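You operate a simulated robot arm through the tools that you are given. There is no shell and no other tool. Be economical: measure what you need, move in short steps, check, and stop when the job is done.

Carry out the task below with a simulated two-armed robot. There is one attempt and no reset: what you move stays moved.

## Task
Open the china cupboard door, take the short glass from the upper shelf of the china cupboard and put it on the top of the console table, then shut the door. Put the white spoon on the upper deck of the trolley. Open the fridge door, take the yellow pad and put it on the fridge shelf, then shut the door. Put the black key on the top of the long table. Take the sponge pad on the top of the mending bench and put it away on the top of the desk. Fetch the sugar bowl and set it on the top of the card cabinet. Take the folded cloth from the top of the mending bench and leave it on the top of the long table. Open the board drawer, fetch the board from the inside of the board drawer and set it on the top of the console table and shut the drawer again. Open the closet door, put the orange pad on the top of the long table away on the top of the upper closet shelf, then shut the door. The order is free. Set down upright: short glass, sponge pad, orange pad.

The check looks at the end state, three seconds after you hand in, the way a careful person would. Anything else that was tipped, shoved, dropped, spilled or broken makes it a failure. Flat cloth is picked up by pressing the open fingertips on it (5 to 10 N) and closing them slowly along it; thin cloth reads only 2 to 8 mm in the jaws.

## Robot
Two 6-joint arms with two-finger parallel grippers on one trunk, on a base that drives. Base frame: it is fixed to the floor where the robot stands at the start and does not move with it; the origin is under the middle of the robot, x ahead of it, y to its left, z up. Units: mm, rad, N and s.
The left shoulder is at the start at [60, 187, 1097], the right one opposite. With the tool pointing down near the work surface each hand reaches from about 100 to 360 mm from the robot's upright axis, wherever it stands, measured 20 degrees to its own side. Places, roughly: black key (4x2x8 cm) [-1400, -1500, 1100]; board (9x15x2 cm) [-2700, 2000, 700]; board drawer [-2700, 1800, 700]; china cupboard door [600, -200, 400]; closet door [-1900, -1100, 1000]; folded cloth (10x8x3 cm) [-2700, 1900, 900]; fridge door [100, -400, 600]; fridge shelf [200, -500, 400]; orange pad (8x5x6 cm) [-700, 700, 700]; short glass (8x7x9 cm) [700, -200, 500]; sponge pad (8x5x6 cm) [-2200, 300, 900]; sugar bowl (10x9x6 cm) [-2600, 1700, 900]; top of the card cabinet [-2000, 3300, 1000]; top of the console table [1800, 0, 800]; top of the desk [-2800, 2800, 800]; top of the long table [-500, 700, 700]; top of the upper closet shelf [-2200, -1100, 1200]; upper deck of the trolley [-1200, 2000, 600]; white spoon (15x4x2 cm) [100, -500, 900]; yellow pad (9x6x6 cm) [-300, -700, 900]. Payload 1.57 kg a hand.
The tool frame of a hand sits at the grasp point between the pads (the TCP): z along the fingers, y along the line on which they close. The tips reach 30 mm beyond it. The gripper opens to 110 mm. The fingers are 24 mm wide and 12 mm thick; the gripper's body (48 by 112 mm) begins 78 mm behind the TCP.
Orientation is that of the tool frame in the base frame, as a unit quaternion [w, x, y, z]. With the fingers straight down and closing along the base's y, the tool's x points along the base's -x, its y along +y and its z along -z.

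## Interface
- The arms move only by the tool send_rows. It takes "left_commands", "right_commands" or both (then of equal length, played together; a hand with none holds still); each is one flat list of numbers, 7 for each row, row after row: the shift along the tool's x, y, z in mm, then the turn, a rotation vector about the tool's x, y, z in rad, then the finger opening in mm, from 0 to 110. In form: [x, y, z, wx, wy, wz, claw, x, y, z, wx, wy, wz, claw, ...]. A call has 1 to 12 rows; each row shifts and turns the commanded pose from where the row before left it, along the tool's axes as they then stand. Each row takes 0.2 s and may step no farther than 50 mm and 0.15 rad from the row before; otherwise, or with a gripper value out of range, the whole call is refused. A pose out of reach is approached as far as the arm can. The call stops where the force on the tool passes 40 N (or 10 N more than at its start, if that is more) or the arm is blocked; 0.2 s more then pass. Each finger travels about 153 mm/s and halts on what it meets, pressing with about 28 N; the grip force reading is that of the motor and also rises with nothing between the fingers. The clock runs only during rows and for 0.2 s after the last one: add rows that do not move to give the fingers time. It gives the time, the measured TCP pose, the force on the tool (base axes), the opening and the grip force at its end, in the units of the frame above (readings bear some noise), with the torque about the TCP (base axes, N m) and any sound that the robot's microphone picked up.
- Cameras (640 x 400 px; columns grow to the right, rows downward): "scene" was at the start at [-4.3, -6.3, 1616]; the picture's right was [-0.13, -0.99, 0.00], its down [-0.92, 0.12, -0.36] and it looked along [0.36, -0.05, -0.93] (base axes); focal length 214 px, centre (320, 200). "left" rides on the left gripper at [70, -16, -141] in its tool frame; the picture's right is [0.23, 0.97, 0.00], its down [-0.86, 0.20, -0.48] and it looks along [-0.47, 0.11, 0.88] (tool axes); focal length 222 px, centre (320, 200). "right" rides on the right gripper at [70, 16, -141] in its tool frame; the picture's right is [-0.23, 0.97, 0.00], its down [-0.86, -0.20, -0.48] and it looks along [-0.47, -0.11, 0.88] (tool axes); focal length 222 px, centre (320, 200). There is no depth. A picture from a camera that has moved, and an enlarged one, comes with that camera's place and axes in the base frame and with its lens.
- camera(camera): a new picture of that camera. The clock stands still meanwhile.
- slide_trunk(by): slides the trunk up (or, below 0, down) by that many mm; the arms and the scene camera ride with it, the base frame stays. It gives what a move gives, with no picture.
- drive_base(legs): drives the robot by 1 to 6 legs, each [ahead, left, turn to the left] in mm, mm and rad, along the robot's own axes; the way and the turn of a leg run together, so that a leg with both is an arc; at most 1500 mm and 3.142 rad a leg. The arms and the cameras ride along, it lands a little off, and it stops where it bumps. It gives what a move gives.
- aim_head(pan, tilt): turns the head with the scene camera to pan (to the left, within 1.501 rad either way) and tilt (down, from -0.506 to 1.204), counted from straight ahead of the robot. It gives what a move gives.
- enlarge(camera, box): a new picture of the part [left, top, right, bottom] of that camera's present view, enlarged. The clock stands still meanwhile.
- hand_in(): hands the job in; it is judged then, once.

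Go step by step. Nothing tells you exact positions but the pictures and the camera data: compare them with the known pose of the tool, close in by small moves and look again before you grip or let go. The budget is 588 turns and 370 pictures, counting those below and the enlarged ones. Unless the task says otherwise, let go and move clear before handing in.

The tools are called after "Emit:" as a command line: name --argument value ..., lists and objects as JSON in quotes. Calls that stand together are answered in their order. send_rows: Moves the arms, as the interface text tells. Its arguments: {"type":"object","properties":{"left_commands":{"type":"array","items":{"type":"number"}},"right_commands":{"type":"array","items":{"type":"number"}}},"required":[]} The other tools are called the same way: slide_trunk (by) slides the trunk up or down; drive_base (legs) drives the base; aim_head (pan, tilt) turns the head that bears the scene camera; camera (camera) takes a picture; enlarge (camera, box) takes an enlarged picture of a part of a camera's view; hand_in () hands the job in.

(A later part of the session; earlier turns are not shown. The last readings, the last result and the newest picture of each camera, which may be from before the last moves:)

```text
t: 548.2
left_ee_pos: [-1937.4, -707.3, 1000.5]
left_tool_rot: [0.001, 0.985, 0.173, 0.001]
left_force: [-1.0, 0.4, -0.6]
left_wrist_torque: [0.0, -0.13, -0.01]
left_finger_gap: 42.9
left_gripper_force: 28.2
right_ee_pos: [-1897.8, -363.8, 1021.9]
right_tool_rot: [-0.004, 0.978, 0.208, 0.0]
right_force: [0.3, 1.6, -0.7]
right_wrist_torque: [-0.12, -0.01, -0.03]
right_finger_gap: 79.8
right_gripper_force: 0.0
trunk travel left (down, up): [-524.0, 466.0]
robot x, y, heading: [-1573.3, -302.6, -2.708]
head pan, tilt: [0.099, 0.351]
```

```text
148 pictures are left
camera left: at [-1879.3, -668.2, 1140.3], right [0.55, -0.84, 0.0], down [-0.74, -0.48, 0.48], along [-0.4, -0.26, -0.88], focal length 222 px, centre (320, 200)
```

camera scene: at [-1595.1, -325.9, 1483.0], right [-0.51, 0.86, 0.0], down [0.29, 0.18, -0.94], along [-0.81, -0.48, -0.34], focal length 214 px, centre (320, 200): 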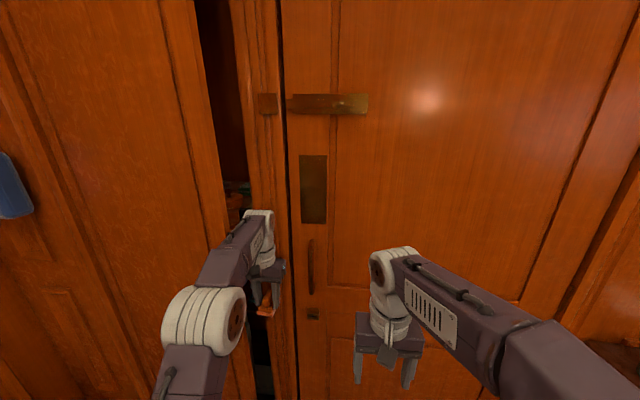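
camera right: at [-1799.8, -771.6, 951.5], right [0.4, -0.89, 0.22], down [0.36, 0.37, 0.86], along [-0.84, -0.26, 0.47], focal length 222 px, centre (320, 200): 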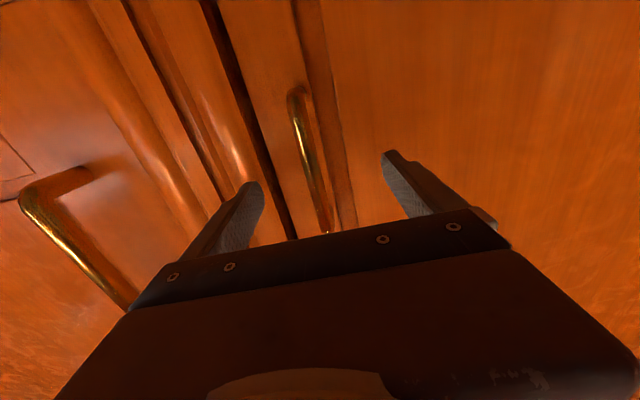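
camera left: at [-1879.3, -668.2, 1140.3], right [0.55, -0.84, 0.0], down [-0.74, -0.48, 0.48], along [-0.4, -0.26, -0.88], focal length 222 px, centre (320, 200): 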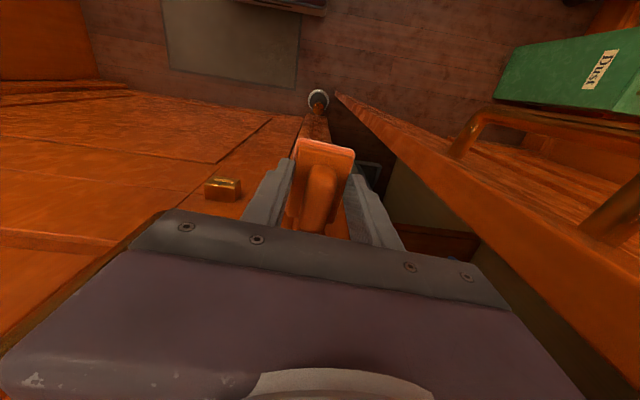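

The left hand is right at the gap. I yaw it so that the gripper's broad body, not the pad, leads against the door, then sweep left and back.

Emit:
send_rows --left_commands '[0, 0, 0, 0, 0, -0.136, 30, 0, 0, 0, 0, 0, -0.136, 30, 0, 0, 0, 0, 0, -0.136, 30, 0, 0, 0, 0, 0, -0.136, 30, 0, 0, 0, 0, 0, -0.136, 30, 0, 0, 0, 0, 0, -0.136, 30, 0, 0, 0, 0, 0, -0.136, 30]'

Emit:
drive_base --legs '[[-20, 120, 0], [-50, 150, 0]]'

Emit:
camera --camera "scene"

Emit:
camera --camera "left"

```text
t: 549.8
left_ee_pos: [-1936.8, -707.1, 1001.1]
left_tool_rot: [0.003, 0.795, 0.607, 0.002]
left_force: [-0.5, 0.7, -1.2]
left_wrist_torque: [-0.02, -0.03, 0.02]
left_finger_gap: 43.1
left_gripper_force: 28.1
right_ee_pos: [-1897.5, -362.2, 1021.9]
right_tool_rot: [-0.005, 0.978, 0.209, -0.001]
right_force: [0.2, -0.5, -0.5]
right_wrist_torque: [0.01, 0.01, 0.01]
right_finger_gap: 79.8
right_gripper_force: 0.2
trunk travel left (down, up): [-524.0, 466.0]
robot x, y, heading: [-1570.9, -301.2, -2.703]
head pan, tilt: [0.099, 0.351]
```

```text
t: 550.6
left_ee_pos: [-1927.7, -719.2, 1003.5]
left_tool_rot: [-0.003, 0.796, 0.606, 0.001]
left_force: [-4.2, 16.8, 0.3]
left_wrist_torque: [-2.12, -0.62, 0.6]
left_finger_gap: 43.1
left_gripper_force: 27.8
right_ee_pos: [-1884.5, -383.7, 1022.3]
right_tool_rot: [-0.002, 0.978, 0.21, -0.001]
right_force: [0.8, 0.2, -0.1]
right_wrist_torque: [-0.04, -0.02, 0.06]
right_finger_gap: 79.8
right_gripper_force: 0.1
trunk travel left (down, up): [-524.0, 466.0]
robot x, y, heading: [-1555.2, -325.9, -2.701]
head pan, tilt: [0.099, 0.351]
stopped in leg 1: the force on the tool passed its limit (the readings are from after the stop); the commanded pose is now the measured one
```

```text
147 pictures are left
camera scene: at [-1581.7, -343.3, 1483.0], right [-0.51, 0.86, 0.0], down [0.3, 0.17, -0.94], along [-0.81, -0.48, -0.34], focal length 214 px, centre (320, 200)
```

scene: 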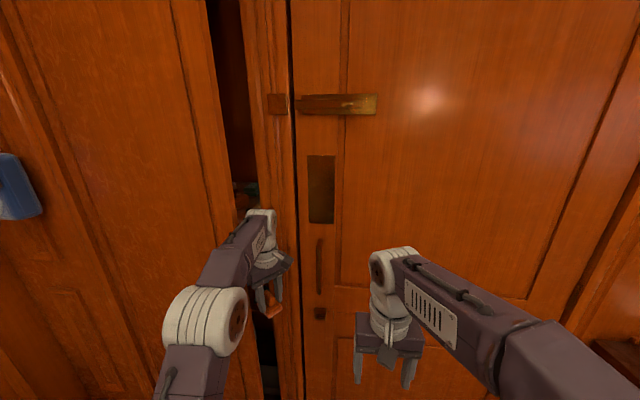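

```text
146 pictures are left
camera left: at [-1925.2, -647.7, 1143.5], right [1.0, -0.04, 0.0], down [-0.04, -0.88, 0.47], along [-0.02, -0.47, -0.88], focal length 222 px, centre (320, 200)
```

left: 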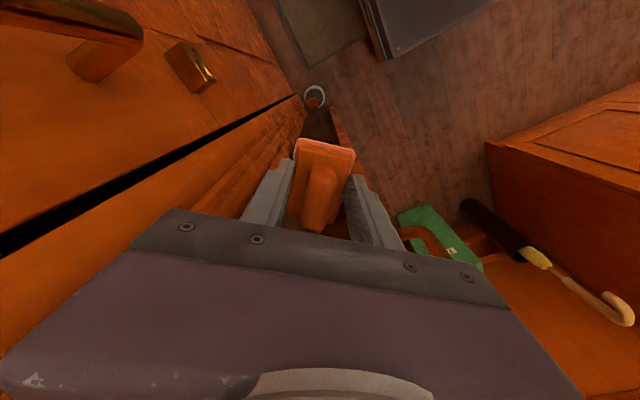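

Pushing the edge sideways has too little leverage. I'll pull the handle further with the right hand (hand in front of the robot's centre, straight pull). First back out and re-pitch the right hand.

Emit:
drive_base --legs '[[0, -40, 0], [-250, 0, 0]]'

Emit:
send_rows --right_commands '[-25, 30, -25, 0, 0, 0, 100, -25, 30, -25, 0, 0, 0, 100, -25, 30, -25, 0, 0, 0, 100, -25, 10, -25, 0, 0, 0, 100]' --left_commands '[30, 30, 0, 0, 0, 0.136, 30, 30, 30, 0, 0, 0, 0.136, 30, 30, 30, 0, 0, 0, 0.136, 30, 30, 20, 0, 0, 0, 0.136, 30]'

Emit:
send_rows --right_commands '[0, 0, 0, 0, -0.1428, 0, 100, 0, 0, 0, 0, -0.1428, 0, 100, 0, 0, 0, 0, -0.1428, 0, 100, 0, 0, 0, 0, -0.1428, 0, 100, 0, 0, 0, 0, -0.1428, 0, 100, 0, 0, 0, 0, -0.1428, 0, 100, 0, 0, 0, 0, -0.1428, 0, 100, 0, 0, 0, 0, -0.1428, 0, 100, 0, 0, 0, 0, -0.1428, 0, 100, 0, 0, 0, 0, -0.1428, 0, 100, 0, 0, 0, 0, -0.1428, 0, 100]'

Emit:
camera --camera "right"

Emit:
camera --camera "scene"

```text
t: 552.9
left_ee_pos: [-1719.4, -582.2, 1001.5]
left_tool_rot: [-0.004, 0.797, 0.604, 0.002]
left_force: [0.1, 0.2, -1.1]
left_wrist_torque: [-0.03, 0.01, -0.03]
left_finger_gap: 43.2
left_gripper_force: 28.4
right_ee_pos: [-1675.0, -245.2, 1021.9]
right_tool_rot: [-0.005, 0.978, 0.207, 0.0]
right_force: [0.6, 0.2, 1.3]
right_wrist_torque: [0.01, 0.04, 0.01]
right_finger_gap: 79.9
right_gripper_force: 0.0
trunk travel left (down, up): [-524.0, 466.0]
robot x, y, heading: [-1347.4, -186.9, -2.715]
head pan, tilt: [0.099, 0.351]
```

```text
t: 553.9
left_ee_pos: [-1567.9, -521.9, 1002.8]
left_tool_rot: [-0.004, 0.93, 0.367, 0.0]
left_force: [0.0, 0.6, -0.3]
left_wrist_torque: [-0.03, -0.04, 0.02]
left_finger_gap: 43.0
left_gripper_force: 28.4
right_ee_pos: [-1717.5, -366.6, 1105.3]
right_tool_rot: [-0.005, 0.978, 0.208, 0.0]
right_force: [0.1, 1.3, 0.6]
right_wrist_torque: [0.0, -0.02, 0.01]
right_finger_gap: 99.9
right_gripper_force: 0.0
right hand out of reach, approached as far as the arm can: row 4
trunk travel left (down, up): [-524.0, 466.0]
robot x, y, heading: [-1344.7, -184.8, -2.712]
head pan, tilt: [0.099, 0.351]
```

```text
t: 556.3
left_ee_pos: [-1568.9, -525.4, 1002.3]
left_tool_rot: [-0.005, 0.93, 0.368, 0.002]
left_force: [-0.1, -0.6, 0.0]
left_wrist_torque: [0.02, -0.02, -0.03]
left_finger_gap: 42.8
left_gripper_force: 27.9
right_ee_pos: [-1716.7, -367.0, 1104.9]
right_tool_rot: [-0.144, -0.691, -0.15, 0.692]
right_force: [-0.7, -0.8, 0.0]
right_wrist_torque: [-0.02, 0.01, -0.03]
right_finger_gap: 100.1
right_gripper_force: 0.1
trunk travel left (down, up): [-524.0, 466.0]
robot x, y, heading: [-1348.0, -184.8, -2.71]
head pan, tilt: [0.099, 0.351]
```

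```text
145 pictures are left
camera right: at [-1582.4, -323.2, 1034.4], right [0.4, -0.89, 0.22], down [0.36, 0.37, 0.86], along [-0.85, -0.26, 0.47], focal length 222 px, centre (320, 200)
```

right: 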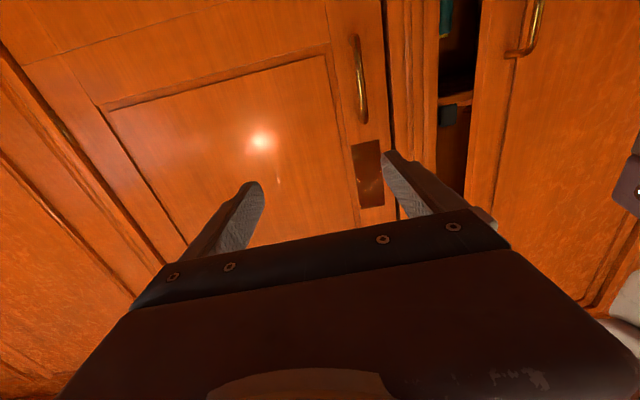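

```text
144 pictures are left
camera scene: at [-1373.3, -208.9, 1482.9], right [-0.51, 0.86, 0.0], down [0.3, 0.17, -0.94], along [-0.81, -0.47, -0.34], focal length 214 px, centre (320, 200)
```

scene: 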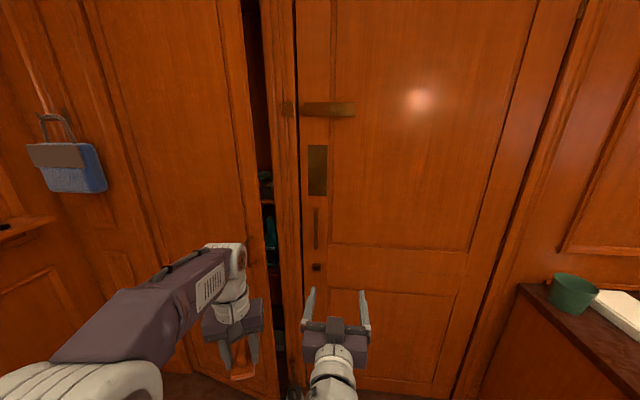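

The right hand is centred now. I lower 85, drive left 343 and ahead 200.

Emit:
slide_trunk --by -85

Emit:
drive_base --legs '[[0, 340, 0], [190, 0, 0]]'

Emit:
camera --camera "right"

```text
t: 557.5
left_ee_pos: [-1568.3, -523.8, 917.3]
left_tool_rot: [-0.004, 0.93, 0.368, 0.0]
left_force: [0.0, 0.3, -1.3]
left_wrist_torque: [-0.02, 0.0, 0.04]
left_finger_gap: 43.4
left_gripper_force: 27.7
right_ee_pos: [-1716.2, -365.7, 1018.4]
right_tool_rot: [0.144, 0.692, 0.15, -0.692]
right_force: [0.1, -0.6, 0.7]
right_wrist_torque: [-0.01, -0.01, -0.02]
right_finger_gap: 100.0
right_gripper_force: 0.0
trunk travel left (down, up): [-439.0, 551.0]
robot x, y, heading: [-1348.3, -185.4, -2.708]
head pan, tilt: [0.099, 0.351]
```

```text
t: 560.9
left_ee_pos: [-1601.0, -909.0, 915.9]
left_tool_rot: [-0.004, 0.931, 0.365, 0.003]
left_force: [-0.2, -0.4, -0.9]
left_wrist_torque: [0.01, -0.06, -0.01]
left_finger_gap: 43.0
left_gripper_force: 28.2
right_ee_pos: [-1749.5, -749.7, 1018.8]
right_tool_rot: [0.14, 0.693, 0.147, -0.692]
right_force: [-0.1, 0.7, 0.1]
right_wrist_torque: [0.04, 0.0, 0.04]
right_finger_gap: 99.9
right_gripper_force: 0.1
trunk travel left (down, up): [-439.0, 551.0]
robot x, y, heading: [-1375.7, -572.4, -2.718]
head pan, tilt: [0.099, 0.351]
```

```text
143 pictures are left
camera right: at [-1613.9, -707.6, 949.5], right [0.39, -0.9, 0.22], down [0.36, 0.37, 0.86], along [-0.85, -0.25, 0.46], focal length 222 px, centre (320, 200)
```

right: 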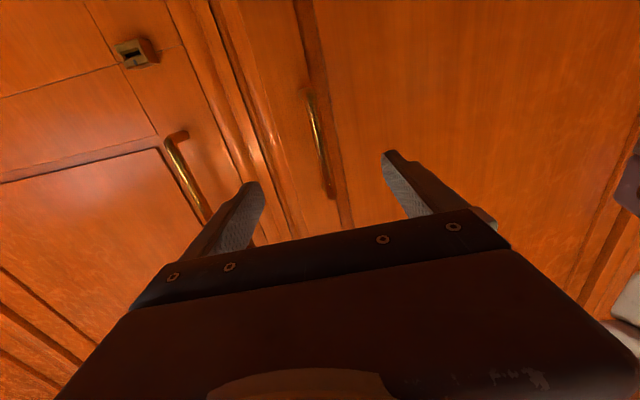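

Emit:
drive_base --legs '[[92, 0, 0]]'

Emit:
camera --camera "right"

```text
t: 562.0
left_ee_pos: [-1684.7, -946.1, 915.5]
left_tool_rot: [-0.004, 0.932, 0.364, 0.002]
left_force: [-1.0, -0.4, -0.1]
left_wrist_torque: [0.07, -0.04, 0.03]
left_finger_gap: 42.9
left_gripper_force: 27.8
right_ee_pos: [-1831.5, -787.9, 1018.9]
right_tool_rot: [0.14, 0.693, 0.147, -0.692]
right_force: [-1.1, 0.5, 0.0]
right_wrist_torque: [-0.04, 0.0, 0.01]
right_finger_gap: 100.0
right_gripper_force: 0.1
trunk travel left (down, up): [-439.0, 551.0]
robot x, y, heading: [-1459.4, -611.1, -2.718]
head pan, tilt: [0.099, 0.351]
```

```text
142 pictures are left
camera right: at [-1697.5, -745.0, 949.5], right [0.39, -0.9, 0.22], down [0.36, 0.37, 0.86], along [-0.85, -0.25, 0.46], focal length 222 px, centre (320, 200)
```

right: 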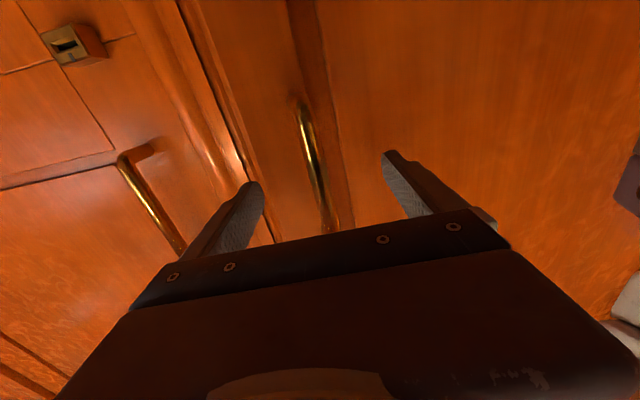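

Emit:
send_rows --right_commands '[0, 0, 14, 0, 0, 0, 100, 0, 0, 0, 0, 0, 0, 60, 0, 0, 0, 0, 0, 0, 20, 0, 0, 0, 0, 0, 0, 0, 0, 0, 0, 0, 0, 0, 0, 0, 0, 0, 0, 0, 0, 0]'

```text
t: 563.4
left_ee_pos: [-1685.8, -939.5, 919.6]
left_tool_rot: [0.0, 0.931, 0.364, 0.0]
left_force: [-0.1, -0.9, -0.3]
left_wrist_torque: [0.01, -0.01, 0.01]
left_finger_gap: 43.1
left_gripper_force: 28.0
right_ee_pos: [-1845.3, -783.8, 1019.3]
right_tool_rot: [0.14, 0.694, 0.141, -0.692]
right_force: [-6.5, 37.7, -1.3]
right_wrist_torque: [0.3, 0.55, -0.21]
right_finger_gap: 78.6
right_gripper_force: 27.8
trunk travel left (down, up): [-439.0, 551.0]
robot x, y, heading: [-1461.5, -611.1, -2.721]
head pan, tilt: [0.099, 0.351]
```

The right finger met the door's edge. I open, back 12 mm, and close again.

Emit:
send_rows --right_commands '[0, 0, 0, 0, 0, 0, 100, 0, 0, 0, 0, 0, 0, 100, 0, 0, -14, 0, 0, 0, 100, 0, 0, 0, 0, 0, 0, 60, 0, 0, 0, 0, 0, 0, 20, 0, 0, 0, 0, 0, 0, 0, 0, 0, 0, 0, 0, 0, 0, 0, 0, 0, 0, 0, 0, 0]'

Emit:
camera --camera "right"

```text
t: 564.8
left_ee_pos: [-1687.3, -939.2, 918.3]
left_tool_rot: [-0.001, 0.932, 0.362, 0.002]
left_force: [1.4, 0.5, -0.6]
left_wrist_torque: [0.02, 0.01, -0.01]
left_finger_gap: 43.0
left_gripper_force: 28.6
right_ee_pos: [-1838.9, -770.2, 1019.4]
right_tool_rot: [0.13, 0.695, 0.129, -0.695]
right_force: [-7.9, 35.5, 2.0]
right_wrist_torque: [0.03, 0.05, -1.82]
right_finger_gap: 52.2
right_gripper_force: 28.2
trunk travel left (down, up): [-439.0, 551.0]
robot x, y, heading: [-1461.4, -608.6, -2.725]
head pan, tilt: [0.099, 0.351]
stopped in row 6 (right hand): the force on the tool passed its limit (the readings are from after the stop); the commanded pose is now the measured one
```

```text
141 pictures are left
camera right: at [-1701.5, -733.8, 949.7], right [0.35, -0.91, 0.23], down [0.37, 0.36, 0.86], along [-0.86, -0.22, 0.47], focal length 222 px, centre (320, 200)
```

right: 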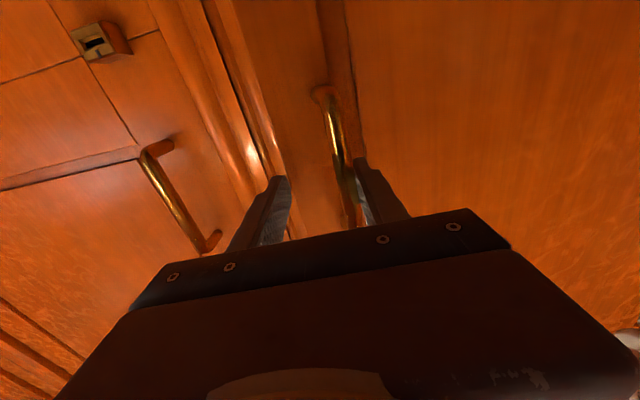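

Emit:
send_rows --right_commands '[0, 0, 0, 0, 0, 0, 90, 0, 0, 0, 0, 0, 0, 90, 0, 0, -25, 0, 0, 0, 90, 0, 0, -15, 0.05, 0, 0, 60, 0, 12, 0, 0, 0, 0, 44, 0, 0, 0, 0, 0, 0, 44]'

Emit:
camera --camera "right"

```text
t: 566.2
left_ee_pos: [-1685.1, -944.3, 917.1]
left_tool_rot: [-0.004, 0.932, 0.362, 0.002]
left_force: [-0.7, 0.7, -1.0]
left_wrist_torque: [0.01, -0.04, 0.01]
left_finger_gap: 43.0
left_gripper_force: 27.4
right_ee_pos: [-1792.9, -777.7, 1019.2]
right_tool_rot: [0.117, 0.697, 0.121, -0.697]
right_force: [-0.2, 0.1, 0.4]
right_wrist_torque: [0.0, 0.0, 0.0]
right_finger_gap: 44.1
right_gripper_force: 0.1
trunk travel left (down, up): [-439.0, 551.0]
robot x, y, heading: [-1458.3, -608.9, -2.721]
head pan, tilt: [0.099, 0.351]
```

```text
140 pictures are left
camera right: at [-1655.5, -745.4, 950.1], right [0.32, -0.92, 0.22], down [0.39, 0.34, 0.86], along [-0.86, -0.19, 0.46], focal length 222 px, centre (320, 200)
```

right: 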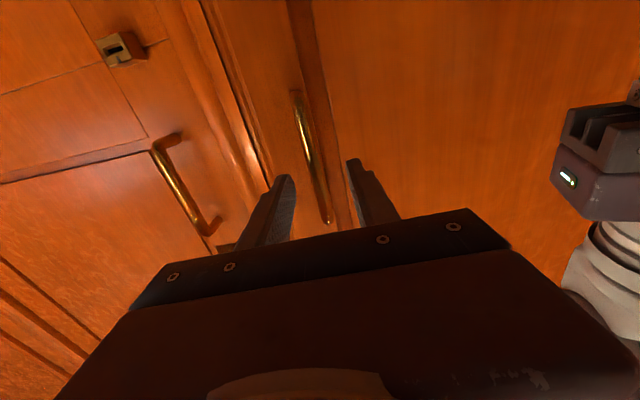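

Emit:
send_rows --right_commands '[0, -8, 20, 0, 0, 0, 44, 0, 0, 20, 0, 0, 0, 44]'

Emit:
drive_base --legs '[[38, 0, 0]]'

Emit:
camera --camera "right"

```text
t: 566.8
left_ee_pos: [-1684.6, -944.1, 917.9]
left_tool_rot: [-0.004, 0.932, 0.363, 0.001]
left_force: [0.1, 0.4, -0.5]
left_wrist_torque: [0.01, -0.01, -0.01]
left_finger_gap: 43.0
left_gripper_force: 28.2
right_ee_pos: [-1834.7, -783.5, 1017.4]
right_tool_rot: [0.117, 0.697, 0.122, -0.697]
right_force: [0.5, -0.3, -0.4]
right_wrist_torque: [0.04, -0.04, -0.02]
right_finger_gap: 43.9
right_gripper_force: 0.1
trunk travel left (down, up): [-439.0, 551.0]
robot x, y, heading: [-1461.8, -609.2, -2.719]
head pan, tilt: [0.099, 0.351]
```

```text
t: 567.7
left_ee_pos: [-1719.7, -960.8, 916.4]
left_tool_rot: [-0.004, 0.932, 0.364, 0.003]
left_force: [-0.3, -0.2, -0.1]
left_wrist_torque: [0.02, -0.01, 0.0]
left_finger_gap: 43.2
left_gripper_force: 28.2
right_ee_pos: [-1869.3, -800.7, 1017.5]
right_tool_rot: [0.118, 0.698, 0.122, -0.696]
right_force: [-0.5, -0.4, 0.9]
right_wrist_torque: [0.02, -0.01, 0.0]
right_finger_gap: 44.2
right_gripper_force: 0.1
trunk travel left (down, up): [-439.0, 551.0]
robot x, y, heading: [-1494.2, -627.0, -2.721]
head pan, tilt: [0.099, 0.351]
```

```text
139 pictures are left
camera right: at [-1731.1, -767.3, 949.0], right [0.32, -0.92, 0.22], down [0.38, 0.34, 0.86], along [-0.86, -0.19, 0.46], focal length 222 px, centre (320, 200)
```

right: 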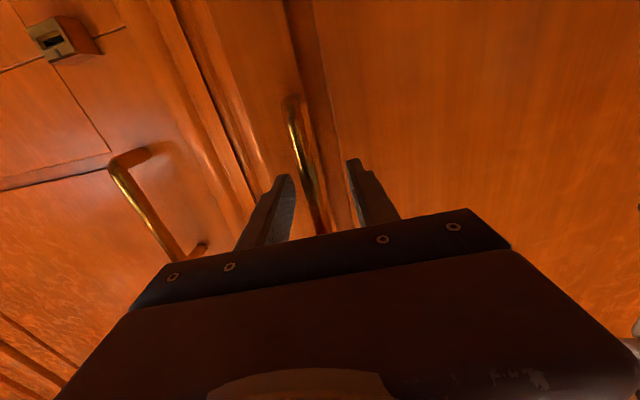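

Emit:
send_rows --right_commands '[0, 0, 12, 0, 0, 0, 44, 0, 0, 0, 0, 0, 0, 30, 0, 0, 0, 0, 0, 0, 10, 0, 0, 0, 0, 0, 0, 0, 0, 0, 0, 0, 0, 0, 0, 0, 0, 0, 0, 0, 0, 0]'

```text
t: 569.1
left_ee_pos: [-1721.7, -956.2, 917.6]
left_tool_rot: [-0.001, 0.932, 0.363, 0.001]
left_force: [-0.2, -0.1, 0.0]
left_wrist_torque: [0.01, -0.03, -0.02]
left_finger_gap: 43.3
left_gripper_force: 28.6
right_ee_pos: [-1882.9, -797.9, 1019.7]
right_tool_rot: [0.118, 0.698, 0.118, -0.696]
right_force: [-9.4, 28.5, -3.4]
right_wrist_torque: [-0.26, 0.8, 0.02]
right_finger_gap: 13.0
right_gripper_force: 30.2
trunk travel left (down, up): [-439.0, 551.0]
robot x, y, heading: [-1498.8, -625.5, -2.725]
head pan, tilt: [0.099, 0.351]
```

Gripped the bar again (13 mm). I pull with straight base legs along the handle's arc, yawing the wrist in between.

Emit:
drive_base --legs '[[-101, 25, 0]]'

Emit:
send_rows --right_commands '[0, 0, 0, 0.08, 0, 0, 0, 0, 0, 0, 0.08, 0, 0, 0]'

Emit:
drive_base --legs '[[-101, 49, 0]]'

Emit:
camera --camera "scene"

```text
t: 570.2
left_ee_pos: [-1618.7, -939.5, 918.0]
left_tool_rot: [-0.002, 0.932, 0.363, 0.002]
left_force: [-0.3, -0.9, -0.5]
left_wrist_torque: [0.05, 0.04, 0.0]
left_finger_gap: 43.1
left_gripper_force: 28.1
right_ee_pos: [-1778.9, -783.3, 1018.6]
right_tool_rot: [0.118, 0.698, 0.12, -0.696]
right_force: [-2.7, 18.1, -8.7]
right_wrist_torque: [-0.69, 0.04, -0.14]
right_finger_gap: 12.7
right_gripper_force: 30.1
trunk travel left (down, up): [-439.0, 551.0]
robot x, y, heading: [-1392.8, -608.3, -2.716]
head pan, tilt: [0.099, 0.351]
```

```text
t: 570.8
left_ee_pos: [-1618.4, -940.2, 917.5]
left_tool_rot: [-0.003, 0.932, 0.363, 0.002]
left_force: [-0.6, 0.1, -0.7]
left_wrist_torque: [-0.07, 0.01, 0.01]
left_finger_gap: 43.2
left_gripper_force: 28.2
right_ee_pos: [-1778.3, -784.2, 1017.8]
right_tool_rot: [0.061, 0.705, 0.063, -0.704]
right_force: [-1.0, 8.8, 1.5]
right_wrist_torque: [-0.32, -0.15, -0.13]
right_finger_gap: 12.7
right_gripper_force: 29.4
trunk travel left (down, up): [-439.0, 551.0]
robot x, y, heading: [-1394.9, -605.0, -2.723]
head pan, tilt: [0.099, 0.351]
```

```text
t: 572.0
left_ee_pos: [-1503.3, -945.9, 916.0]
left_tool_rot: [-0.003, 0.932, 0.363, 0.002]
left_force: [-0.5, -0.5, -0.7]
left_wrist_torque: [0.01, 0.02, 0.02]
left_finger_gap: 43.2
left_gripper_force: 27.3
right_ee_pos: [-1662.4, -789.1, 1018.8]
right_tool_rot: [0.062, 0.705, 0.064, -0.704]
right_force: [-0.8, 6.6, -2.2]
right_wrist_torque: [-0.75, 0.08, -0.21]
right_finger_gap: 12.7
right_gripper_force: 29.6
trunk travel left (down, up): [-439.0, 551.0]
robot x, y, heading: [-1282.4, -608.6, -2.72]
head pan, tilt: [0.099, 0.351]
```

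```text
138 pictures are left
camera scene: at [-1306.6, -630.4, 1397.9], right [-0.5, 0.87, 0.0], down [0.3, 0.17, -0.94], along [-0.81, -0.47, -0.34], focal length 214 px, centre (320, 200)
```

scene: 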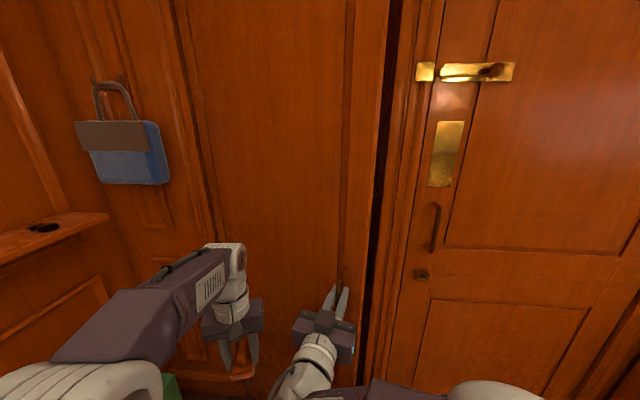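

Emit:
send_rows --right_commands '[0, 0, 0, 0.08, 0, 0, 0, 0, 0, 0, 0.08, 0, 0, 0]'

Emit:
drive_base --legs '[[-85, 55, 0]]'

Emit:
camera --camera "scene"

```text
t: 572.6
left_ee_pos: [-1504.3, -944.6, 915.9]
left_tool_rot: [-0.003, 0.931, 0.364, 0.002]
left_force: [-1.6, -0.1, -0.5]
left_wrist_torque: [-0.05, -0.03, 0.01]
left_finger_gap: 42.9
left_gripper_force: 28.1
right_ee_pos: [-1664.5, -789.1, 1016.8]
right_tool_rot: [0.004, 0.707, 0.009, -0.707]
right_force: [0.6, 4.2, 4.4]
right_wrist_torque: [-0.47, -0.12, 0.01]
right_finger_gap: 12.7
right_gripper_force: 29.4
trunk travel left (down, up): [-439.0, 551.0]
robot x, y, heading: [-1282.8, -606.7, -2.716]
head pan, tilt: [0.099, 0.351]
```

```text
t: 573.8
left_ee_pos: [-1405.3, -966.8, 914.5]
left_tool_rot: [-0.006, 0.931, 0.365, 0.003]
left_force: [0.7, 0.0, -0.7]
left_wrist_torque: [-0.01, -0.02, -0.01]
left_finger_gap: 43.1
left_gripper_force: 27.9
right_ee_pos: [-1566.1, -811.8, 1017.0]
right_tool_rot: [-0.006, -0.707, -0.012, 0.707]
right_force: [-11.3, -28.5, 14.9]
right_wrist_torque: [-0.78, -0.53, -0.03]
right_finger_gap: 12.8
right_gripper_force: 29.9
trunk travel left (down, up): [-439.0, 551.0]
robot x, y, heading: [-1183.1, -629.8, -2.714]
head pan, tilt: [0.099, 0.351]
```

```text
137 pictures are left
camera scene: at [-1208.7, -654.6, 1397.9], right [-0.5, 0.87, 0.0], down [0.3, 0.18, -0.94], along [-0.81, -0.47, -0.35], focal length 214 px, centre (320, 200)
```

scene: 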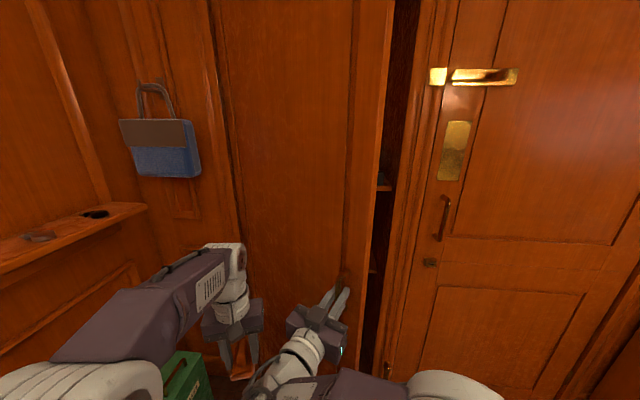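

Door is ~39° open. I release, and use the left hand from inside: extend it, go around the door's edge, and push it further.

Emit:
send_rows --right_commands '[0, 0, 0, 0, 0, 0, 60, 0, 0, 0, 0, 0, 0, 90, 0, 0, 0, 0, 0, 0, 90]'

Emit:
drive_base --legs '[[-45, -25, 0], [-20, -330, 0]]'

Emit:
send_rows --left_commands '[-40, 0, 0, 0, 0, -0.1, 30, -40, 0, 0, 0, 0, -0.1, 30, -40, 0, 0, 0, 0, -0.1, 30, -30, 0, 0, 0, 0, -0.1, 30]'

Emit:
camera --camera "scene"

```text
t: 574.6
left_ee_pos: [-1405.1, -963.1, 915.4]
left_tool_rot: [-0.004, 0.931, 0.364, 0.003]
left_force: [-1.0, 0.4, -0.8]
left_wrist_torque: [-0.01, -0.03, 0.0]
left_finger_gap: 43.3
left_gripper_force: 28.0
right_ee_pos: [-1565.8, -807.9, 1018.7]
right_tool_rot: [-0.009, -0.707, -0.01, 0.707]
right_force: [-0.2, -0.2, 1.4]
right_wrist_torque: [0.0, -0.02, 0.01]
right_finger_gap: 89.9
right_gripper_force: 0.1
trunk travel left (down, up): [-439.0, 551.0]
robot x, y, heading: [-1180.2, -627.2, -2.718]
head pan, tilt: [0.099, 0.351]
```

```text
t: 577.3
left_ee_pos: [-1488.8, -616.1, 916.9]
left_tool_rot: [-0.003, 0.932, 0.362, 0.002]
left_force: [-0.1, 0.1, -0.4]
left_wrist_torque: [0.01, -0.03, 0.03]
left_finger_gap: 43.1
left_gripper_force: 28.1
right_ee_pos: [-1649.7, -460.0, 1019.0]
right_tool_rot: [-0.007, -0.707, -0.009, 0.708]
right_force: [0.2, 0.4, -0.8]
right_wrist_torque: [0.01, 0.01, 0.01]
right_finger_gap: 90.1
right_gripper_force: 0.1
trunk travel left (down, up): [-439.0, 551.0]
robot x, y, heading: [-1266.3, -279.1, -2.721]
head pan, tilt: [0.099, 0.351]
```

```text
t: 578.3
left_ee_pos: [-1579.5, -720.3, 914.7]
left_tool_rot: [-0.008, 0.849, 0.528, 0.009]
left_force: [0.0, 0.1, -1.0]
left_wrist_torque: [0.03, -0.03, 0.01]
left_finger_gap: 43.0
left_gripper_force: 27.5
right_ee_pos: [-1649.3, -461.8, 1017.9]
right_tool_rot: [-0.006, -0.707, -0.009, 0.708]
right_force: [0.5, -0.2, 0.2]
right_wrist_torque: [-0.04, -0.02, 0.0]
right_finger_gap: 89.9
right_gripper_force: 0.0
trunk travel left (down, up): [-439.0, 551.0]
robot x, y, heading: [-1263.0, -280.6, -2.722]
head pan, tilt: [0.099, 0.351]
stopped in row 4 (left hand): the force on the tool passed its limit (the readings are from after the stop); the commanded pose is now the measured one
```

```text
136 pictures are left
camera scene: at [-1291.0, -301.8, 1397.9], right [-0.5, 0.87, 0.0], down [0.3, 0.17, -0.94], along [-0.82, -0.47, -0.34], focal length 214 px, centre (320, 200)
```

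scene: 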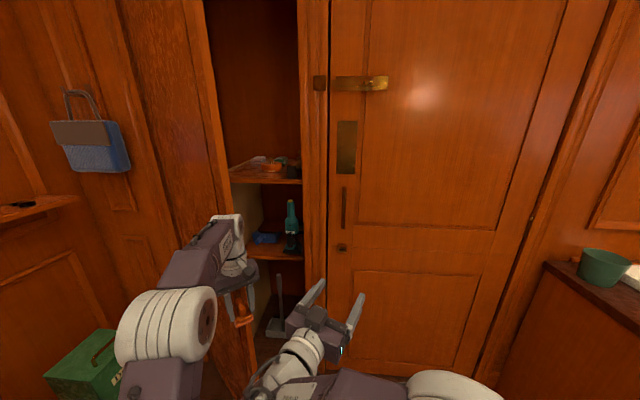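

The closet interior is visible (upper shelf at z≈1200). I free the hand to the right, go inside past the edge, and push the door leftwards.

Emit:
drive_base --legs '[[0, -80, 0], [120, 0, 0]]'

Emit:
camera --camera "left"

```text
t: 580.2
left_ee_pos: [-1722.9, -695.8, 914.1]
left_tool_rot: [-0.007, 0.849, 0.528, 0.011]
left_force: [0.3, -0.7, -0.8]
left_wrist_torque: [0.02, -0.04, 0.0]
left_finger_gap: 43.1
left_gripper_force: 27.3
right_ee_pos: [-1792.2, -434.5, 1018.4]
right_tool_rot: [-0.006, -0.707, -0.009, 0.707]
right_force: [-1.1, 0.1, 0.9]
right_wrist_torque: [0.02, 0.03, 0.03]
right_finger_gap: 90.2
right_gripper_force: 0.0
trunk travel left (down, up): [-439.0, 551.0]
robot x, y, heading: [-1409.8, -259.5, -2.72]
head pan, tilt: [0.099, 0.351]
```

```text
135 pictures are left
camera left: at [-1708.2, -628.5, 1055.4], right [0.97, -0.23, 0.0], down [-0.2, -0.87, 0.46], along [-0.1, -0.44, -0.89], focal length 222 px, centre (320, 200)
```

left: 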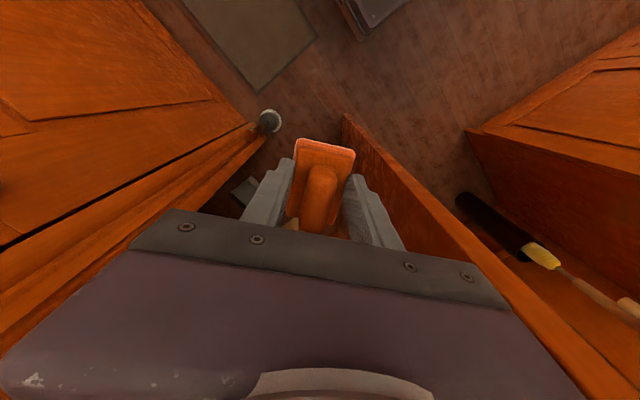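

The hand is behind the door. I sweep left and back.

Emit:
drive_base --legs '[[0, 130, 0], [-30, 110, 0], [-50, 90, 0]]'

Emit:
camera --camera "scene"

```text
t: 583.0
left_ee_pos: [-1513.0, -964.5, 914.2]
left_tool_rot: [-0.009, 0.849, 0.528, 0.01]
left_force: [0.2, 0.7, -0.3]
left_wrist_torque: [0.05, 0.02, -0.01]
left_finger_gap: 42.9
left_gripper_force: 28.4
right_ee_pos: [-1583.6, -704.7, 1018.1]
right_tool_rot: [-0.007, -0.706, -0.01, 0.708]
right_force: [0.0, -1.3, 0.1]
right_wrist_torque: [-0.01, 0.01, 0.0]
right_finger_gap: 90.1
right_gripper_force: 0.1
trunk travel left (down, up): [-439.0, 551.0]
robot x, y, heading: [-1196.8, -522.3, -2.719]
head pan, tilt: [0.099, 0.351]
```

```text
134 pictures are left
camera scene: at [-1224.4, -546.9, 1397.9], right [-0.5, 0.87, 0.0], down [0.3, 0.17, -0.94], along [-0.81, -0.47, -0.34], focal length 214 px, centre (320, 200)
```

scene: 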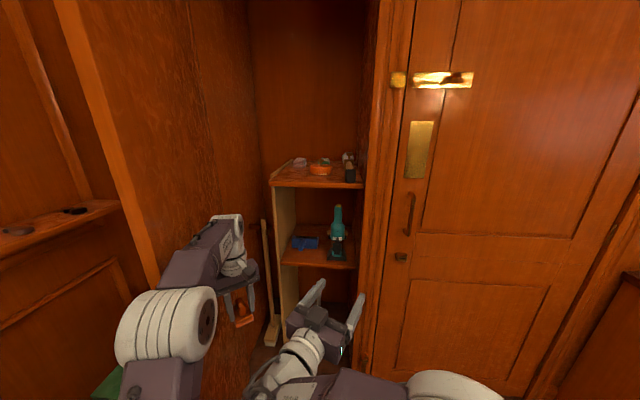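

The door is wide open. I look closely at the upper shelf.

Emit:
enlarge --camera "scene" --box '[250, 130, 390, 230]'

```text
4.00 times, centred on (320, 180) of scene
camera zoom: at [-1224.4, -546.9, 1397.9], right [-0.5, 0.87, 0.0], down [0.3, 0.17, -0.94], along [-0.81, -0.47, -0.34], focal length 858 px, centre (320, 280)
```

zoom: 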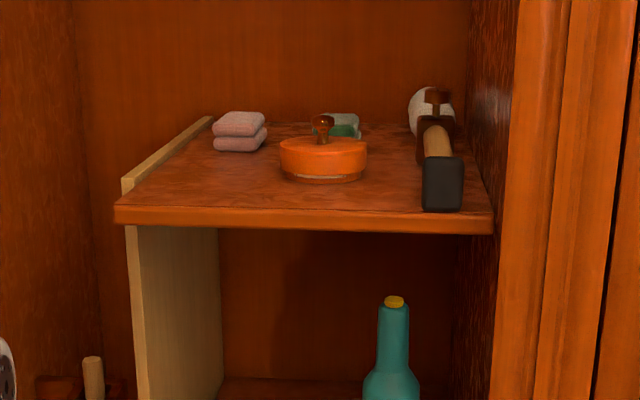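

Free space on the upper shelf's front (in front of the orange tin), about s=2290, n=-130. I move clear, fold the right hand down and back, raise the trunk and straighten the left hand.

Emit:
drive_base --legs '[[-30, -120, 0]]'

Emit:
send_rows --right_commands '[0, 0, 0, 0, 0.1428, 0, 90, 0, 0, 0, 0, 0.1428, 0, 90, 0, 0, 0, 0, 0.1428, 0, 90, 0, 0, 0, 0, 0.1428, 0, 90, 0, 0, 0, 0, 0.1428, 0, 90, 0, 0, 0, 0, 0.1428, 0, 90, 0, 0, 0, 0, 0.1428, 0, 90, 0, 0, 0, 0, 0.1428, 0, 90, 0, 0, 0, 0, 0.1428, 0, 90, 0, 0, 0, 0, 0.1428, 0, 90, 0, 0, 0, 0, 0.1428, 0, 90]' --left_commands '[0, 0, 0, 0, 0, 0.138, 30, 0, 0, 0, 0, 0, 0.138, 30, 0, 0, 0, 0, 0, 0.138, 30, 0, 0, 0, 0, 0, 0.138, 30, 0, 0, 0, 0, 0, 0.138, 30, 0, 0, 0, 0, 0, 0, 30, 0, 0, 0, 0, 0, 0, 30, 0, 0, 0, 0, 0, 0, 30, 0, 0, 0, 0, 0, 0, 30, 0, 0, 0, 0, 0, 0, 30, 0, 0, 0, 0, 0, 0, 30]'

Emit:
send_rows --right_commands '[40, -30, 0, 0, 0, 0, 80, 40, -30, 0, 0, 0, 0, 80, 40, -30, 0, 0, 0, 0, 80, 40, -30, 0, 0, 0, 0, 80, 20, -30, 0, 0, 0, 0, 80]'

Emit:
slide_trunk --by 330

Emit:
camera --camera "scene"

```text
t: 584.3
left_ee_pos: [-1534.8, -840.2, 915.1]
left_tool_rot: [-0.006, 0.848, 0.529, 0.01]
left_force: [-1.2, 0.0, -0.1]
left_wrist_torque: [-0.04, -0.01, 0.02]
left_finger_gap: 43.1
left_gripper_force: 27.9
right_ee_pos: [-1605.2, -579.2, 1019.0]
right_tool_rot: [-0.008, -0.707, -0.01, 0.707]
right_force: [-0.3, 1.7, -0.8]
right_wrist_torque: [0.01, 0.01, 0.03]
right_finger_gap: 90.0
right_gripper_force: 0.0
trunk travel left (down, up): [-439.0, 551.0]
robot x, y, heading: [-1222.5, -396.1, -2.721]
head pan, tilt: [0.099, 0.351]
```

```text
t: 586.7
left_ee_pos: [-1536.6, -840.6, 914.3]
left_tool_rot: [-0.01, 0.978, 0.21, 0.008]
left_force: [-0.5, -0.1, -0.8]
left_wrist_torque: [0.02, 0.0, -0.01]
left_finger_gap: 43.3
left_gripper_force: 28.3
right_ee_pos: [-1603.8, -579.5, 1014.6]
right_tool_rot: [0.0, 1.0, 0.013, 0.0]
right_force: [0.5, 0.3, 0.6]
right_wrist_torque: [-0.02, -0.03, 0.02]
right_finger_gap: 90.0
right_gripper_force: 0.0
right hand out of reach, approached as far as the arm can: row 11
trunk travel left (down, up): [-439.0, 551.0]
robot x, y, heading: [-1221.8, -405.2, -2.715]
head pan, tilt: [0.099, 0.351]
```

```text
t: 587.9
left_ee_pos: [-1534.1, -839.9, 913.7]
left_tool_rot: [-0.01, 0.978, 0.21, 0.007]
left_force: [-1.4, 0.3, -2.1]
left_wrist_torque: [-0.02, 0.0, 0.04]
left_finger_gap: 43.1
left_gripper_force: 27.8
right_ee_pos: [-1427.3, -425.8, 1017.4]
right_tool_rot: [-0.003, 1.0, 0.012, 0.0]
right_force: [1.0, -0.9, 0.3]
right_wrist_torque: [-0.05, -0.01, -0.01]
right_finger_gap: 80.2
right_gripper_force: 0.0
right hand out of reach, approached as far as the arm can: row 5
trunk travel left (down, up): [-439.0, 551.0]
robot x, y, heading: [-1221.1, -401.2, -2.72]
head pan, tilt: [0.099, 0.351]
```

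```text
t: 591.1
left_ee_pos: [-1535.6, -841.3, 1244.1]
left_tool_rot: [-0.011, 0.977, 0.211, 0.006]
left_force: [0.4, 0.6, -1.0]
left_wrist_torque: [-0.02, -0.01, -0.02]
left_finger_gap: 43.1
left_gripper_force: 28.2
right_ee_pos: [-1427.7, -428.0, 1346.0]
right_tool_rot: [-0.004, 1.0, 0.012, 0.0]
right_force: [0.2, -0.6, 0.6]
right_wrist_torque: [0.0, -0.02, 0.02]
right_finger_gap: 80.0
right_gripper_force: 0.1
trunk travel left (down, up): [-769.0, 221.0]
robot x, y, heading: [-1224.6, -403.4, -2.717]
head pan, tilt: [0.099, 0.351]
```

```text
132 pictures are left
camera scene: at [-1247.2, -422.6, 1727.8], right [-0.5, 0.87, 0.0], down [0.3, 0.17, -0.94], along [-0.81, -0.47, -0.34], focal length 214 px, centre (320, 200)
```

scene: 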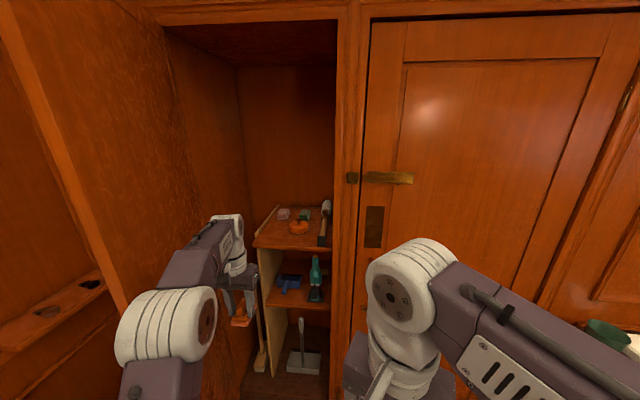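

Emit:
enlarge --camera "scene" --box '[220, 180, 360, 280]'

```text
4.00 times, centred on (290, 230) of scene
camera zoom: at [-1247.2, -422.6, 1727.8], right [-0.5, 0.87, 0.0], down [0.3, 0.17, -0.94], along [-0.81, -0.47, -0.34], focal length 858 px, centre (440, 80)
```

zoom: 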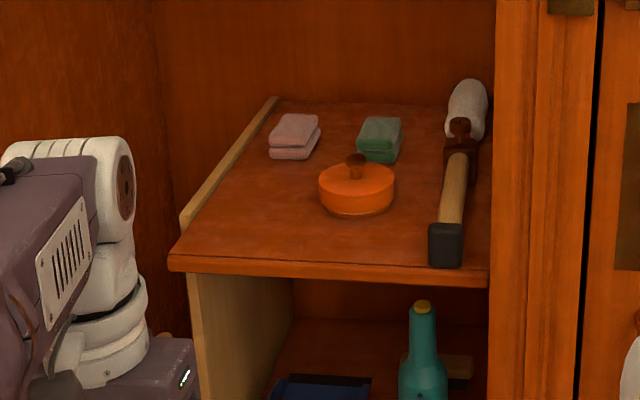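

Shelf top is z≈1163, front edge s≈2192, left end n≈-278. I'll set the pad at about s=2290, n=-200. I extend the arm 80, shift left 82 and drive in 350.

Emit:
send_rows --left_commands '[-40, 0, 0, 0, 0, 0, 30, -40, 0, 0, 0, 0, 0, 30]'

Emit:
drive_base --legs '[[0, 78, 0], [340, 0, 0.01]]'

Emit:
camera --camera "left"

Emit:
camera --camera "scene"

```text
t: 591.8
left_ee_pos: [-1600.3, -868.8, 1232.6]
left_tool_rot: [-0.012, 0.977, 0.211, 0.009]
left_force: [-0.4, 0.1, -0.8]
left_wrist_torque: [0.05, -0.04, 0.02]
left_finger_gap: 42.7
left_gripper_force: 27.8
left hand out of reach, approached as far as the arm can: row 2
right_ee_pos: [-1430.9, -429.6, 1346.0]
right_tool_rot: [-0.005, 1.0, 0.012, 0.002]
right_force: [-0.5, 0.0, 0.6]
right_wrist_torque: [0.04, -0.03, 0.04]
right_finger_gap: 79.7
right_gripper_force: 0.0
trunk travel left (down, up): [-769.0, 221.0]
robot x, y, heading: [-1224.6, -400.6, -2.718]
head pan, tilt: [0.099, 0.351]
```

```text
t: 594.6
left_ee_pos: [-1864.8, -1082.3, 1236.1]
left_tool_rot: [-0.01, 0.977, 0.215, 0.006]
left_force: [1.1, -0.2, -1.2]
left_wrist_torque: [0.01, -0.02, 0.01]
left_finger_gap: 42.9
left_gripper_force: 27.9
right_ee_pos: [-1699.3, -640.6, 1347.5]
right_tool_rot: [-0.003, 1.0, 0.017, 0.0]
right_force: [-0.1, 0.9, 0.2]
right_wrist_torque: [0.01, 0.02, 0.01]
right_finger_gap: 79.9
right_gripper_force: 0.0
trunk travel left (down, up): [-769.0, 221.0]
robot x, y, heading: [-1494.5, -611.9, -2.711]
head pan, tilt: [0.099, 0.351]
```

```text
130 pictures are left
camera left: at [-1809.9, -1041.5, 1377.3], right [0.62, -0.79, -0.01], down [-0.7, -0.55, 0.46], along [-0.37, -0.27, -0.89], focal length 222 px, centre (320, 200)
```

left: 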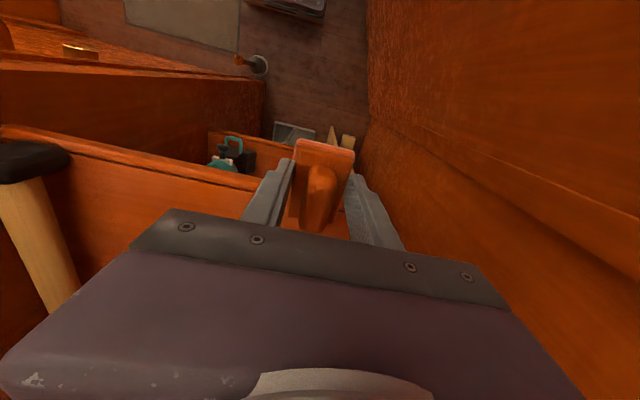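

```text
129 pictures are left
camera scene: at [-1518.5, -632.9, 1727.9], right [-0.51, 0.86, 0.0], down [0.3, 0.17, -0.94], along [-0.81, -0.48, -0.34], focal length 214 px, centre (320, 200)
```

scene: 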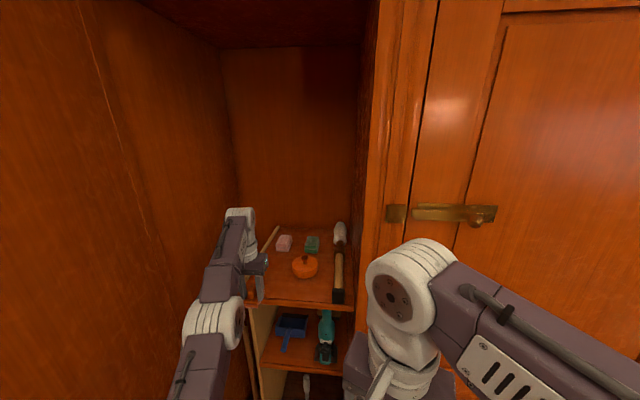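

Clear on both sides. I drive in the remaining 143 mm.

Emit:
drive_base --legs '[[143, 0, 0]]'

Emit:
camera --camera "left"

Emit:
enlarge --camera "scene" --box '[180, 200, 380, 360]'

```text
t: 596.0
left_ee_pos: [-1993.8, -1142.6, 1236.4]
left_tool_rot: [-0.011, 0.976, 0.215, 0.005]
left_force: [1.2, 0.2, 0.2]
left_wrist_torque: [-0.01, 0.0, -0.03]
left_finger_gap: 42.9
left_gripper_force: 28.5
right_ee_pos: [-1829.1, -700.2, 1347.8]
right_tool_rot: [-0.003, 1.0, 0.018, -0.002]
right_force: [-0.1, -0.3, 0.2]
right_wrist_torque: [0.0, 0.01, -0.03]
right_finger_gap: 80.0
right_gripper_force: 0.1
trunk travel left (down, up): [-769.0, 221.0]
robot x, y, heading: [-1627.9, -673.9, -2.707]
head pan, tilt: [0.099, 0.351]
```

```text
128 pictures are left
camera left: at [-1938.7, -1101.5, 1377.6], right [0.62, -0.79, -0.01], down [-0.69, -0.55, 0.46], along [-0.37, -0.27, -0.89], focal length 222 px, centre (320, 200)
```

left: 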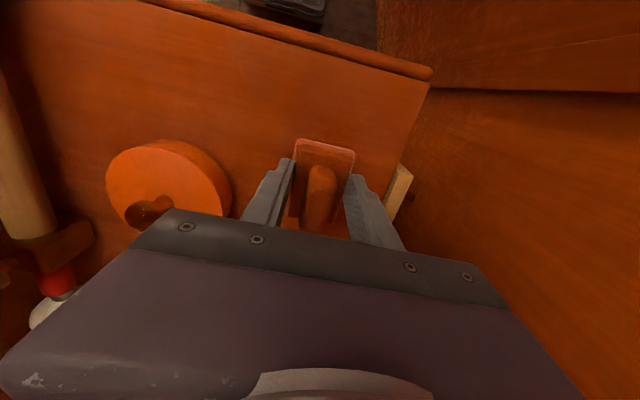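

```text
2.50 times, centred on (280, 280) of scene
camera zoom: at [-1647.2, -692.9, 1728.0], right [-0.51, 0.86, 0.0], down [0.29, 0.17, -0.94], along [-0.81, -0.48, -0.34], focal length 536 px, centre (420, 0)
```

zoom: 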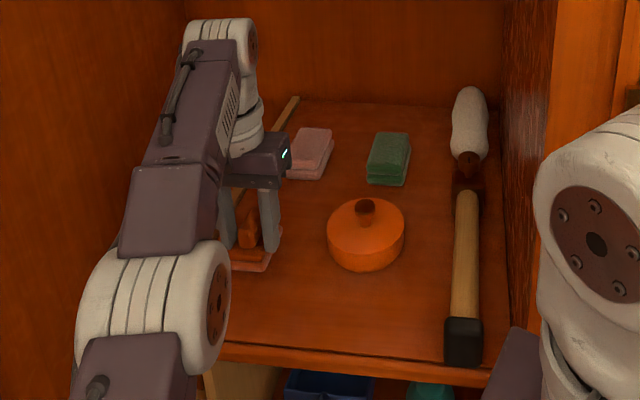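

The pad hovers over the free spot. I lower in small steps to contact.

Emit:
send_rows --left_commands '[0, 0, 10, 0, 0, 0, 30, 0, 0, 8, 0, 0, 0, 30, 0, 0, 4, 0, 0, 0, 30, 0, 0, 4, 0, 0, 0, 30, 0, 0, 4, 0, 0, 0, 30, 0, 0, 4, 0, 0, 0, 30, 0, 0, 4, 0, 0, 0, 30, 0, 0, 4, 0, 0, 0, 30]'

Emit:
camera --camera "left"

```text
t: 597.6
left_ee_pos: [-1993.2, -1141.9, 1205.1]
left_tool_rot: [-0.007, 0.976, 0.216, -0.002]
left_force: [4.3, 3.2, 14.7]
left_wrist_torque: [0.2, -0.58, 0.05]
left_finger_gap: 43.2
left_gripper_force: 27.6
right_ee_pos: [-1827.9, -698.6, 1347.5]
right_tool_rot: [-0.003, 1.0, 0.017, -0.001]
right_force: [-0.2, 0.6, -0.8]
right_wrist_torque: [0.01, -0.01, -0.01]
right_finger_gap: 79.9
right_gripper_force: 0.0
trunk travel left (down, up): [-769.0, 221.0]
robot x, y, heading: [-1625.9, -671.9, -2.712]
head pan, tilt: [0.099, 0.351]
stopped in row 8 (left hand): the force on the tool passed its limit (the readings are from after the stop); the commanded pose is now the measured one
```

```text
126 pictures are left
camera left: at [-1938.3, -1099.1, 1345.3], right [0.62, -0.79, -0.01], down [-0.69, -0.55, 0.48], along [-0.38, -0.28, -0.88], focal length 222 px, centre (320, 200)
```

left: 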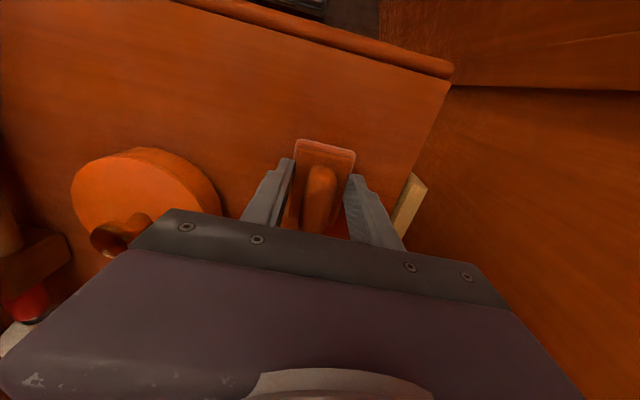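

Contact. I release, lift, and back out.

Emit:
send_rows --left_commands '[0, 0, -1, 0, 0, 0, 44, 0, 0, 0, 0, 0, 0, 50, 0, 0, 0, 0, 0, 0, 58, 0, 0, 0, 0, 0, 0, 58, 0, 0, -20, 0, 0, 0, 58, 0, 0, -30, 0, 0, 0, 58, 0, 0, -30, 0, 0, 0, 58]'

Emit:
camera --camera "left"

```text
t: 599.2
left_ee_pos: [-1980.3, -1134.2, 1273.6]
left_tool_rot: [-0.007, 0.976, 0.216, -0.001]
left_force: [0.6, 0.7, 0.2]
left_wrist_torque: [-0.03, 0.02, 0.0]
left_finger_gap: 58.0
left_gripper_force: 0.1
left hand out of reach, approached as far as the arm can: row 6, 7
right_ee_pos: [-1830.6, -700.2, 1348.1]
right_tool_rot: [-0.002, 1.0, 0.018, 0.001]
right_force: [0.7, -0.5, 0.4]
right_wrist_torque: [-0.03, 0.02, -0.01]
right_finger_gap: 79.9
right_gripper_force: 0.0
trunk travel left (down, up): [-769.0, 221.0]
robot x, y, heading: [-1622.2, -674.6, -2.712]
head pan, tilt: [0.099, 0.351]
```

```text
125 pictures are left
camera left: at [-1923.8, -1093.0, 1413.2], right [0.62, -0.79, -0.01], down [-0.69, -0.55, 0.47], along [-0.38, -0.28, -0.88], focal length 222 px, centre (320, 200)
```

left: 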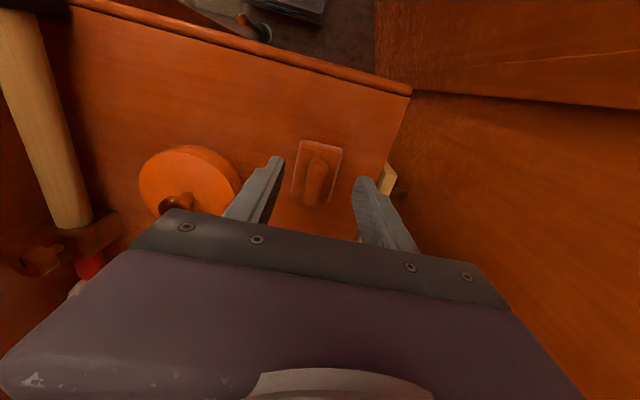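

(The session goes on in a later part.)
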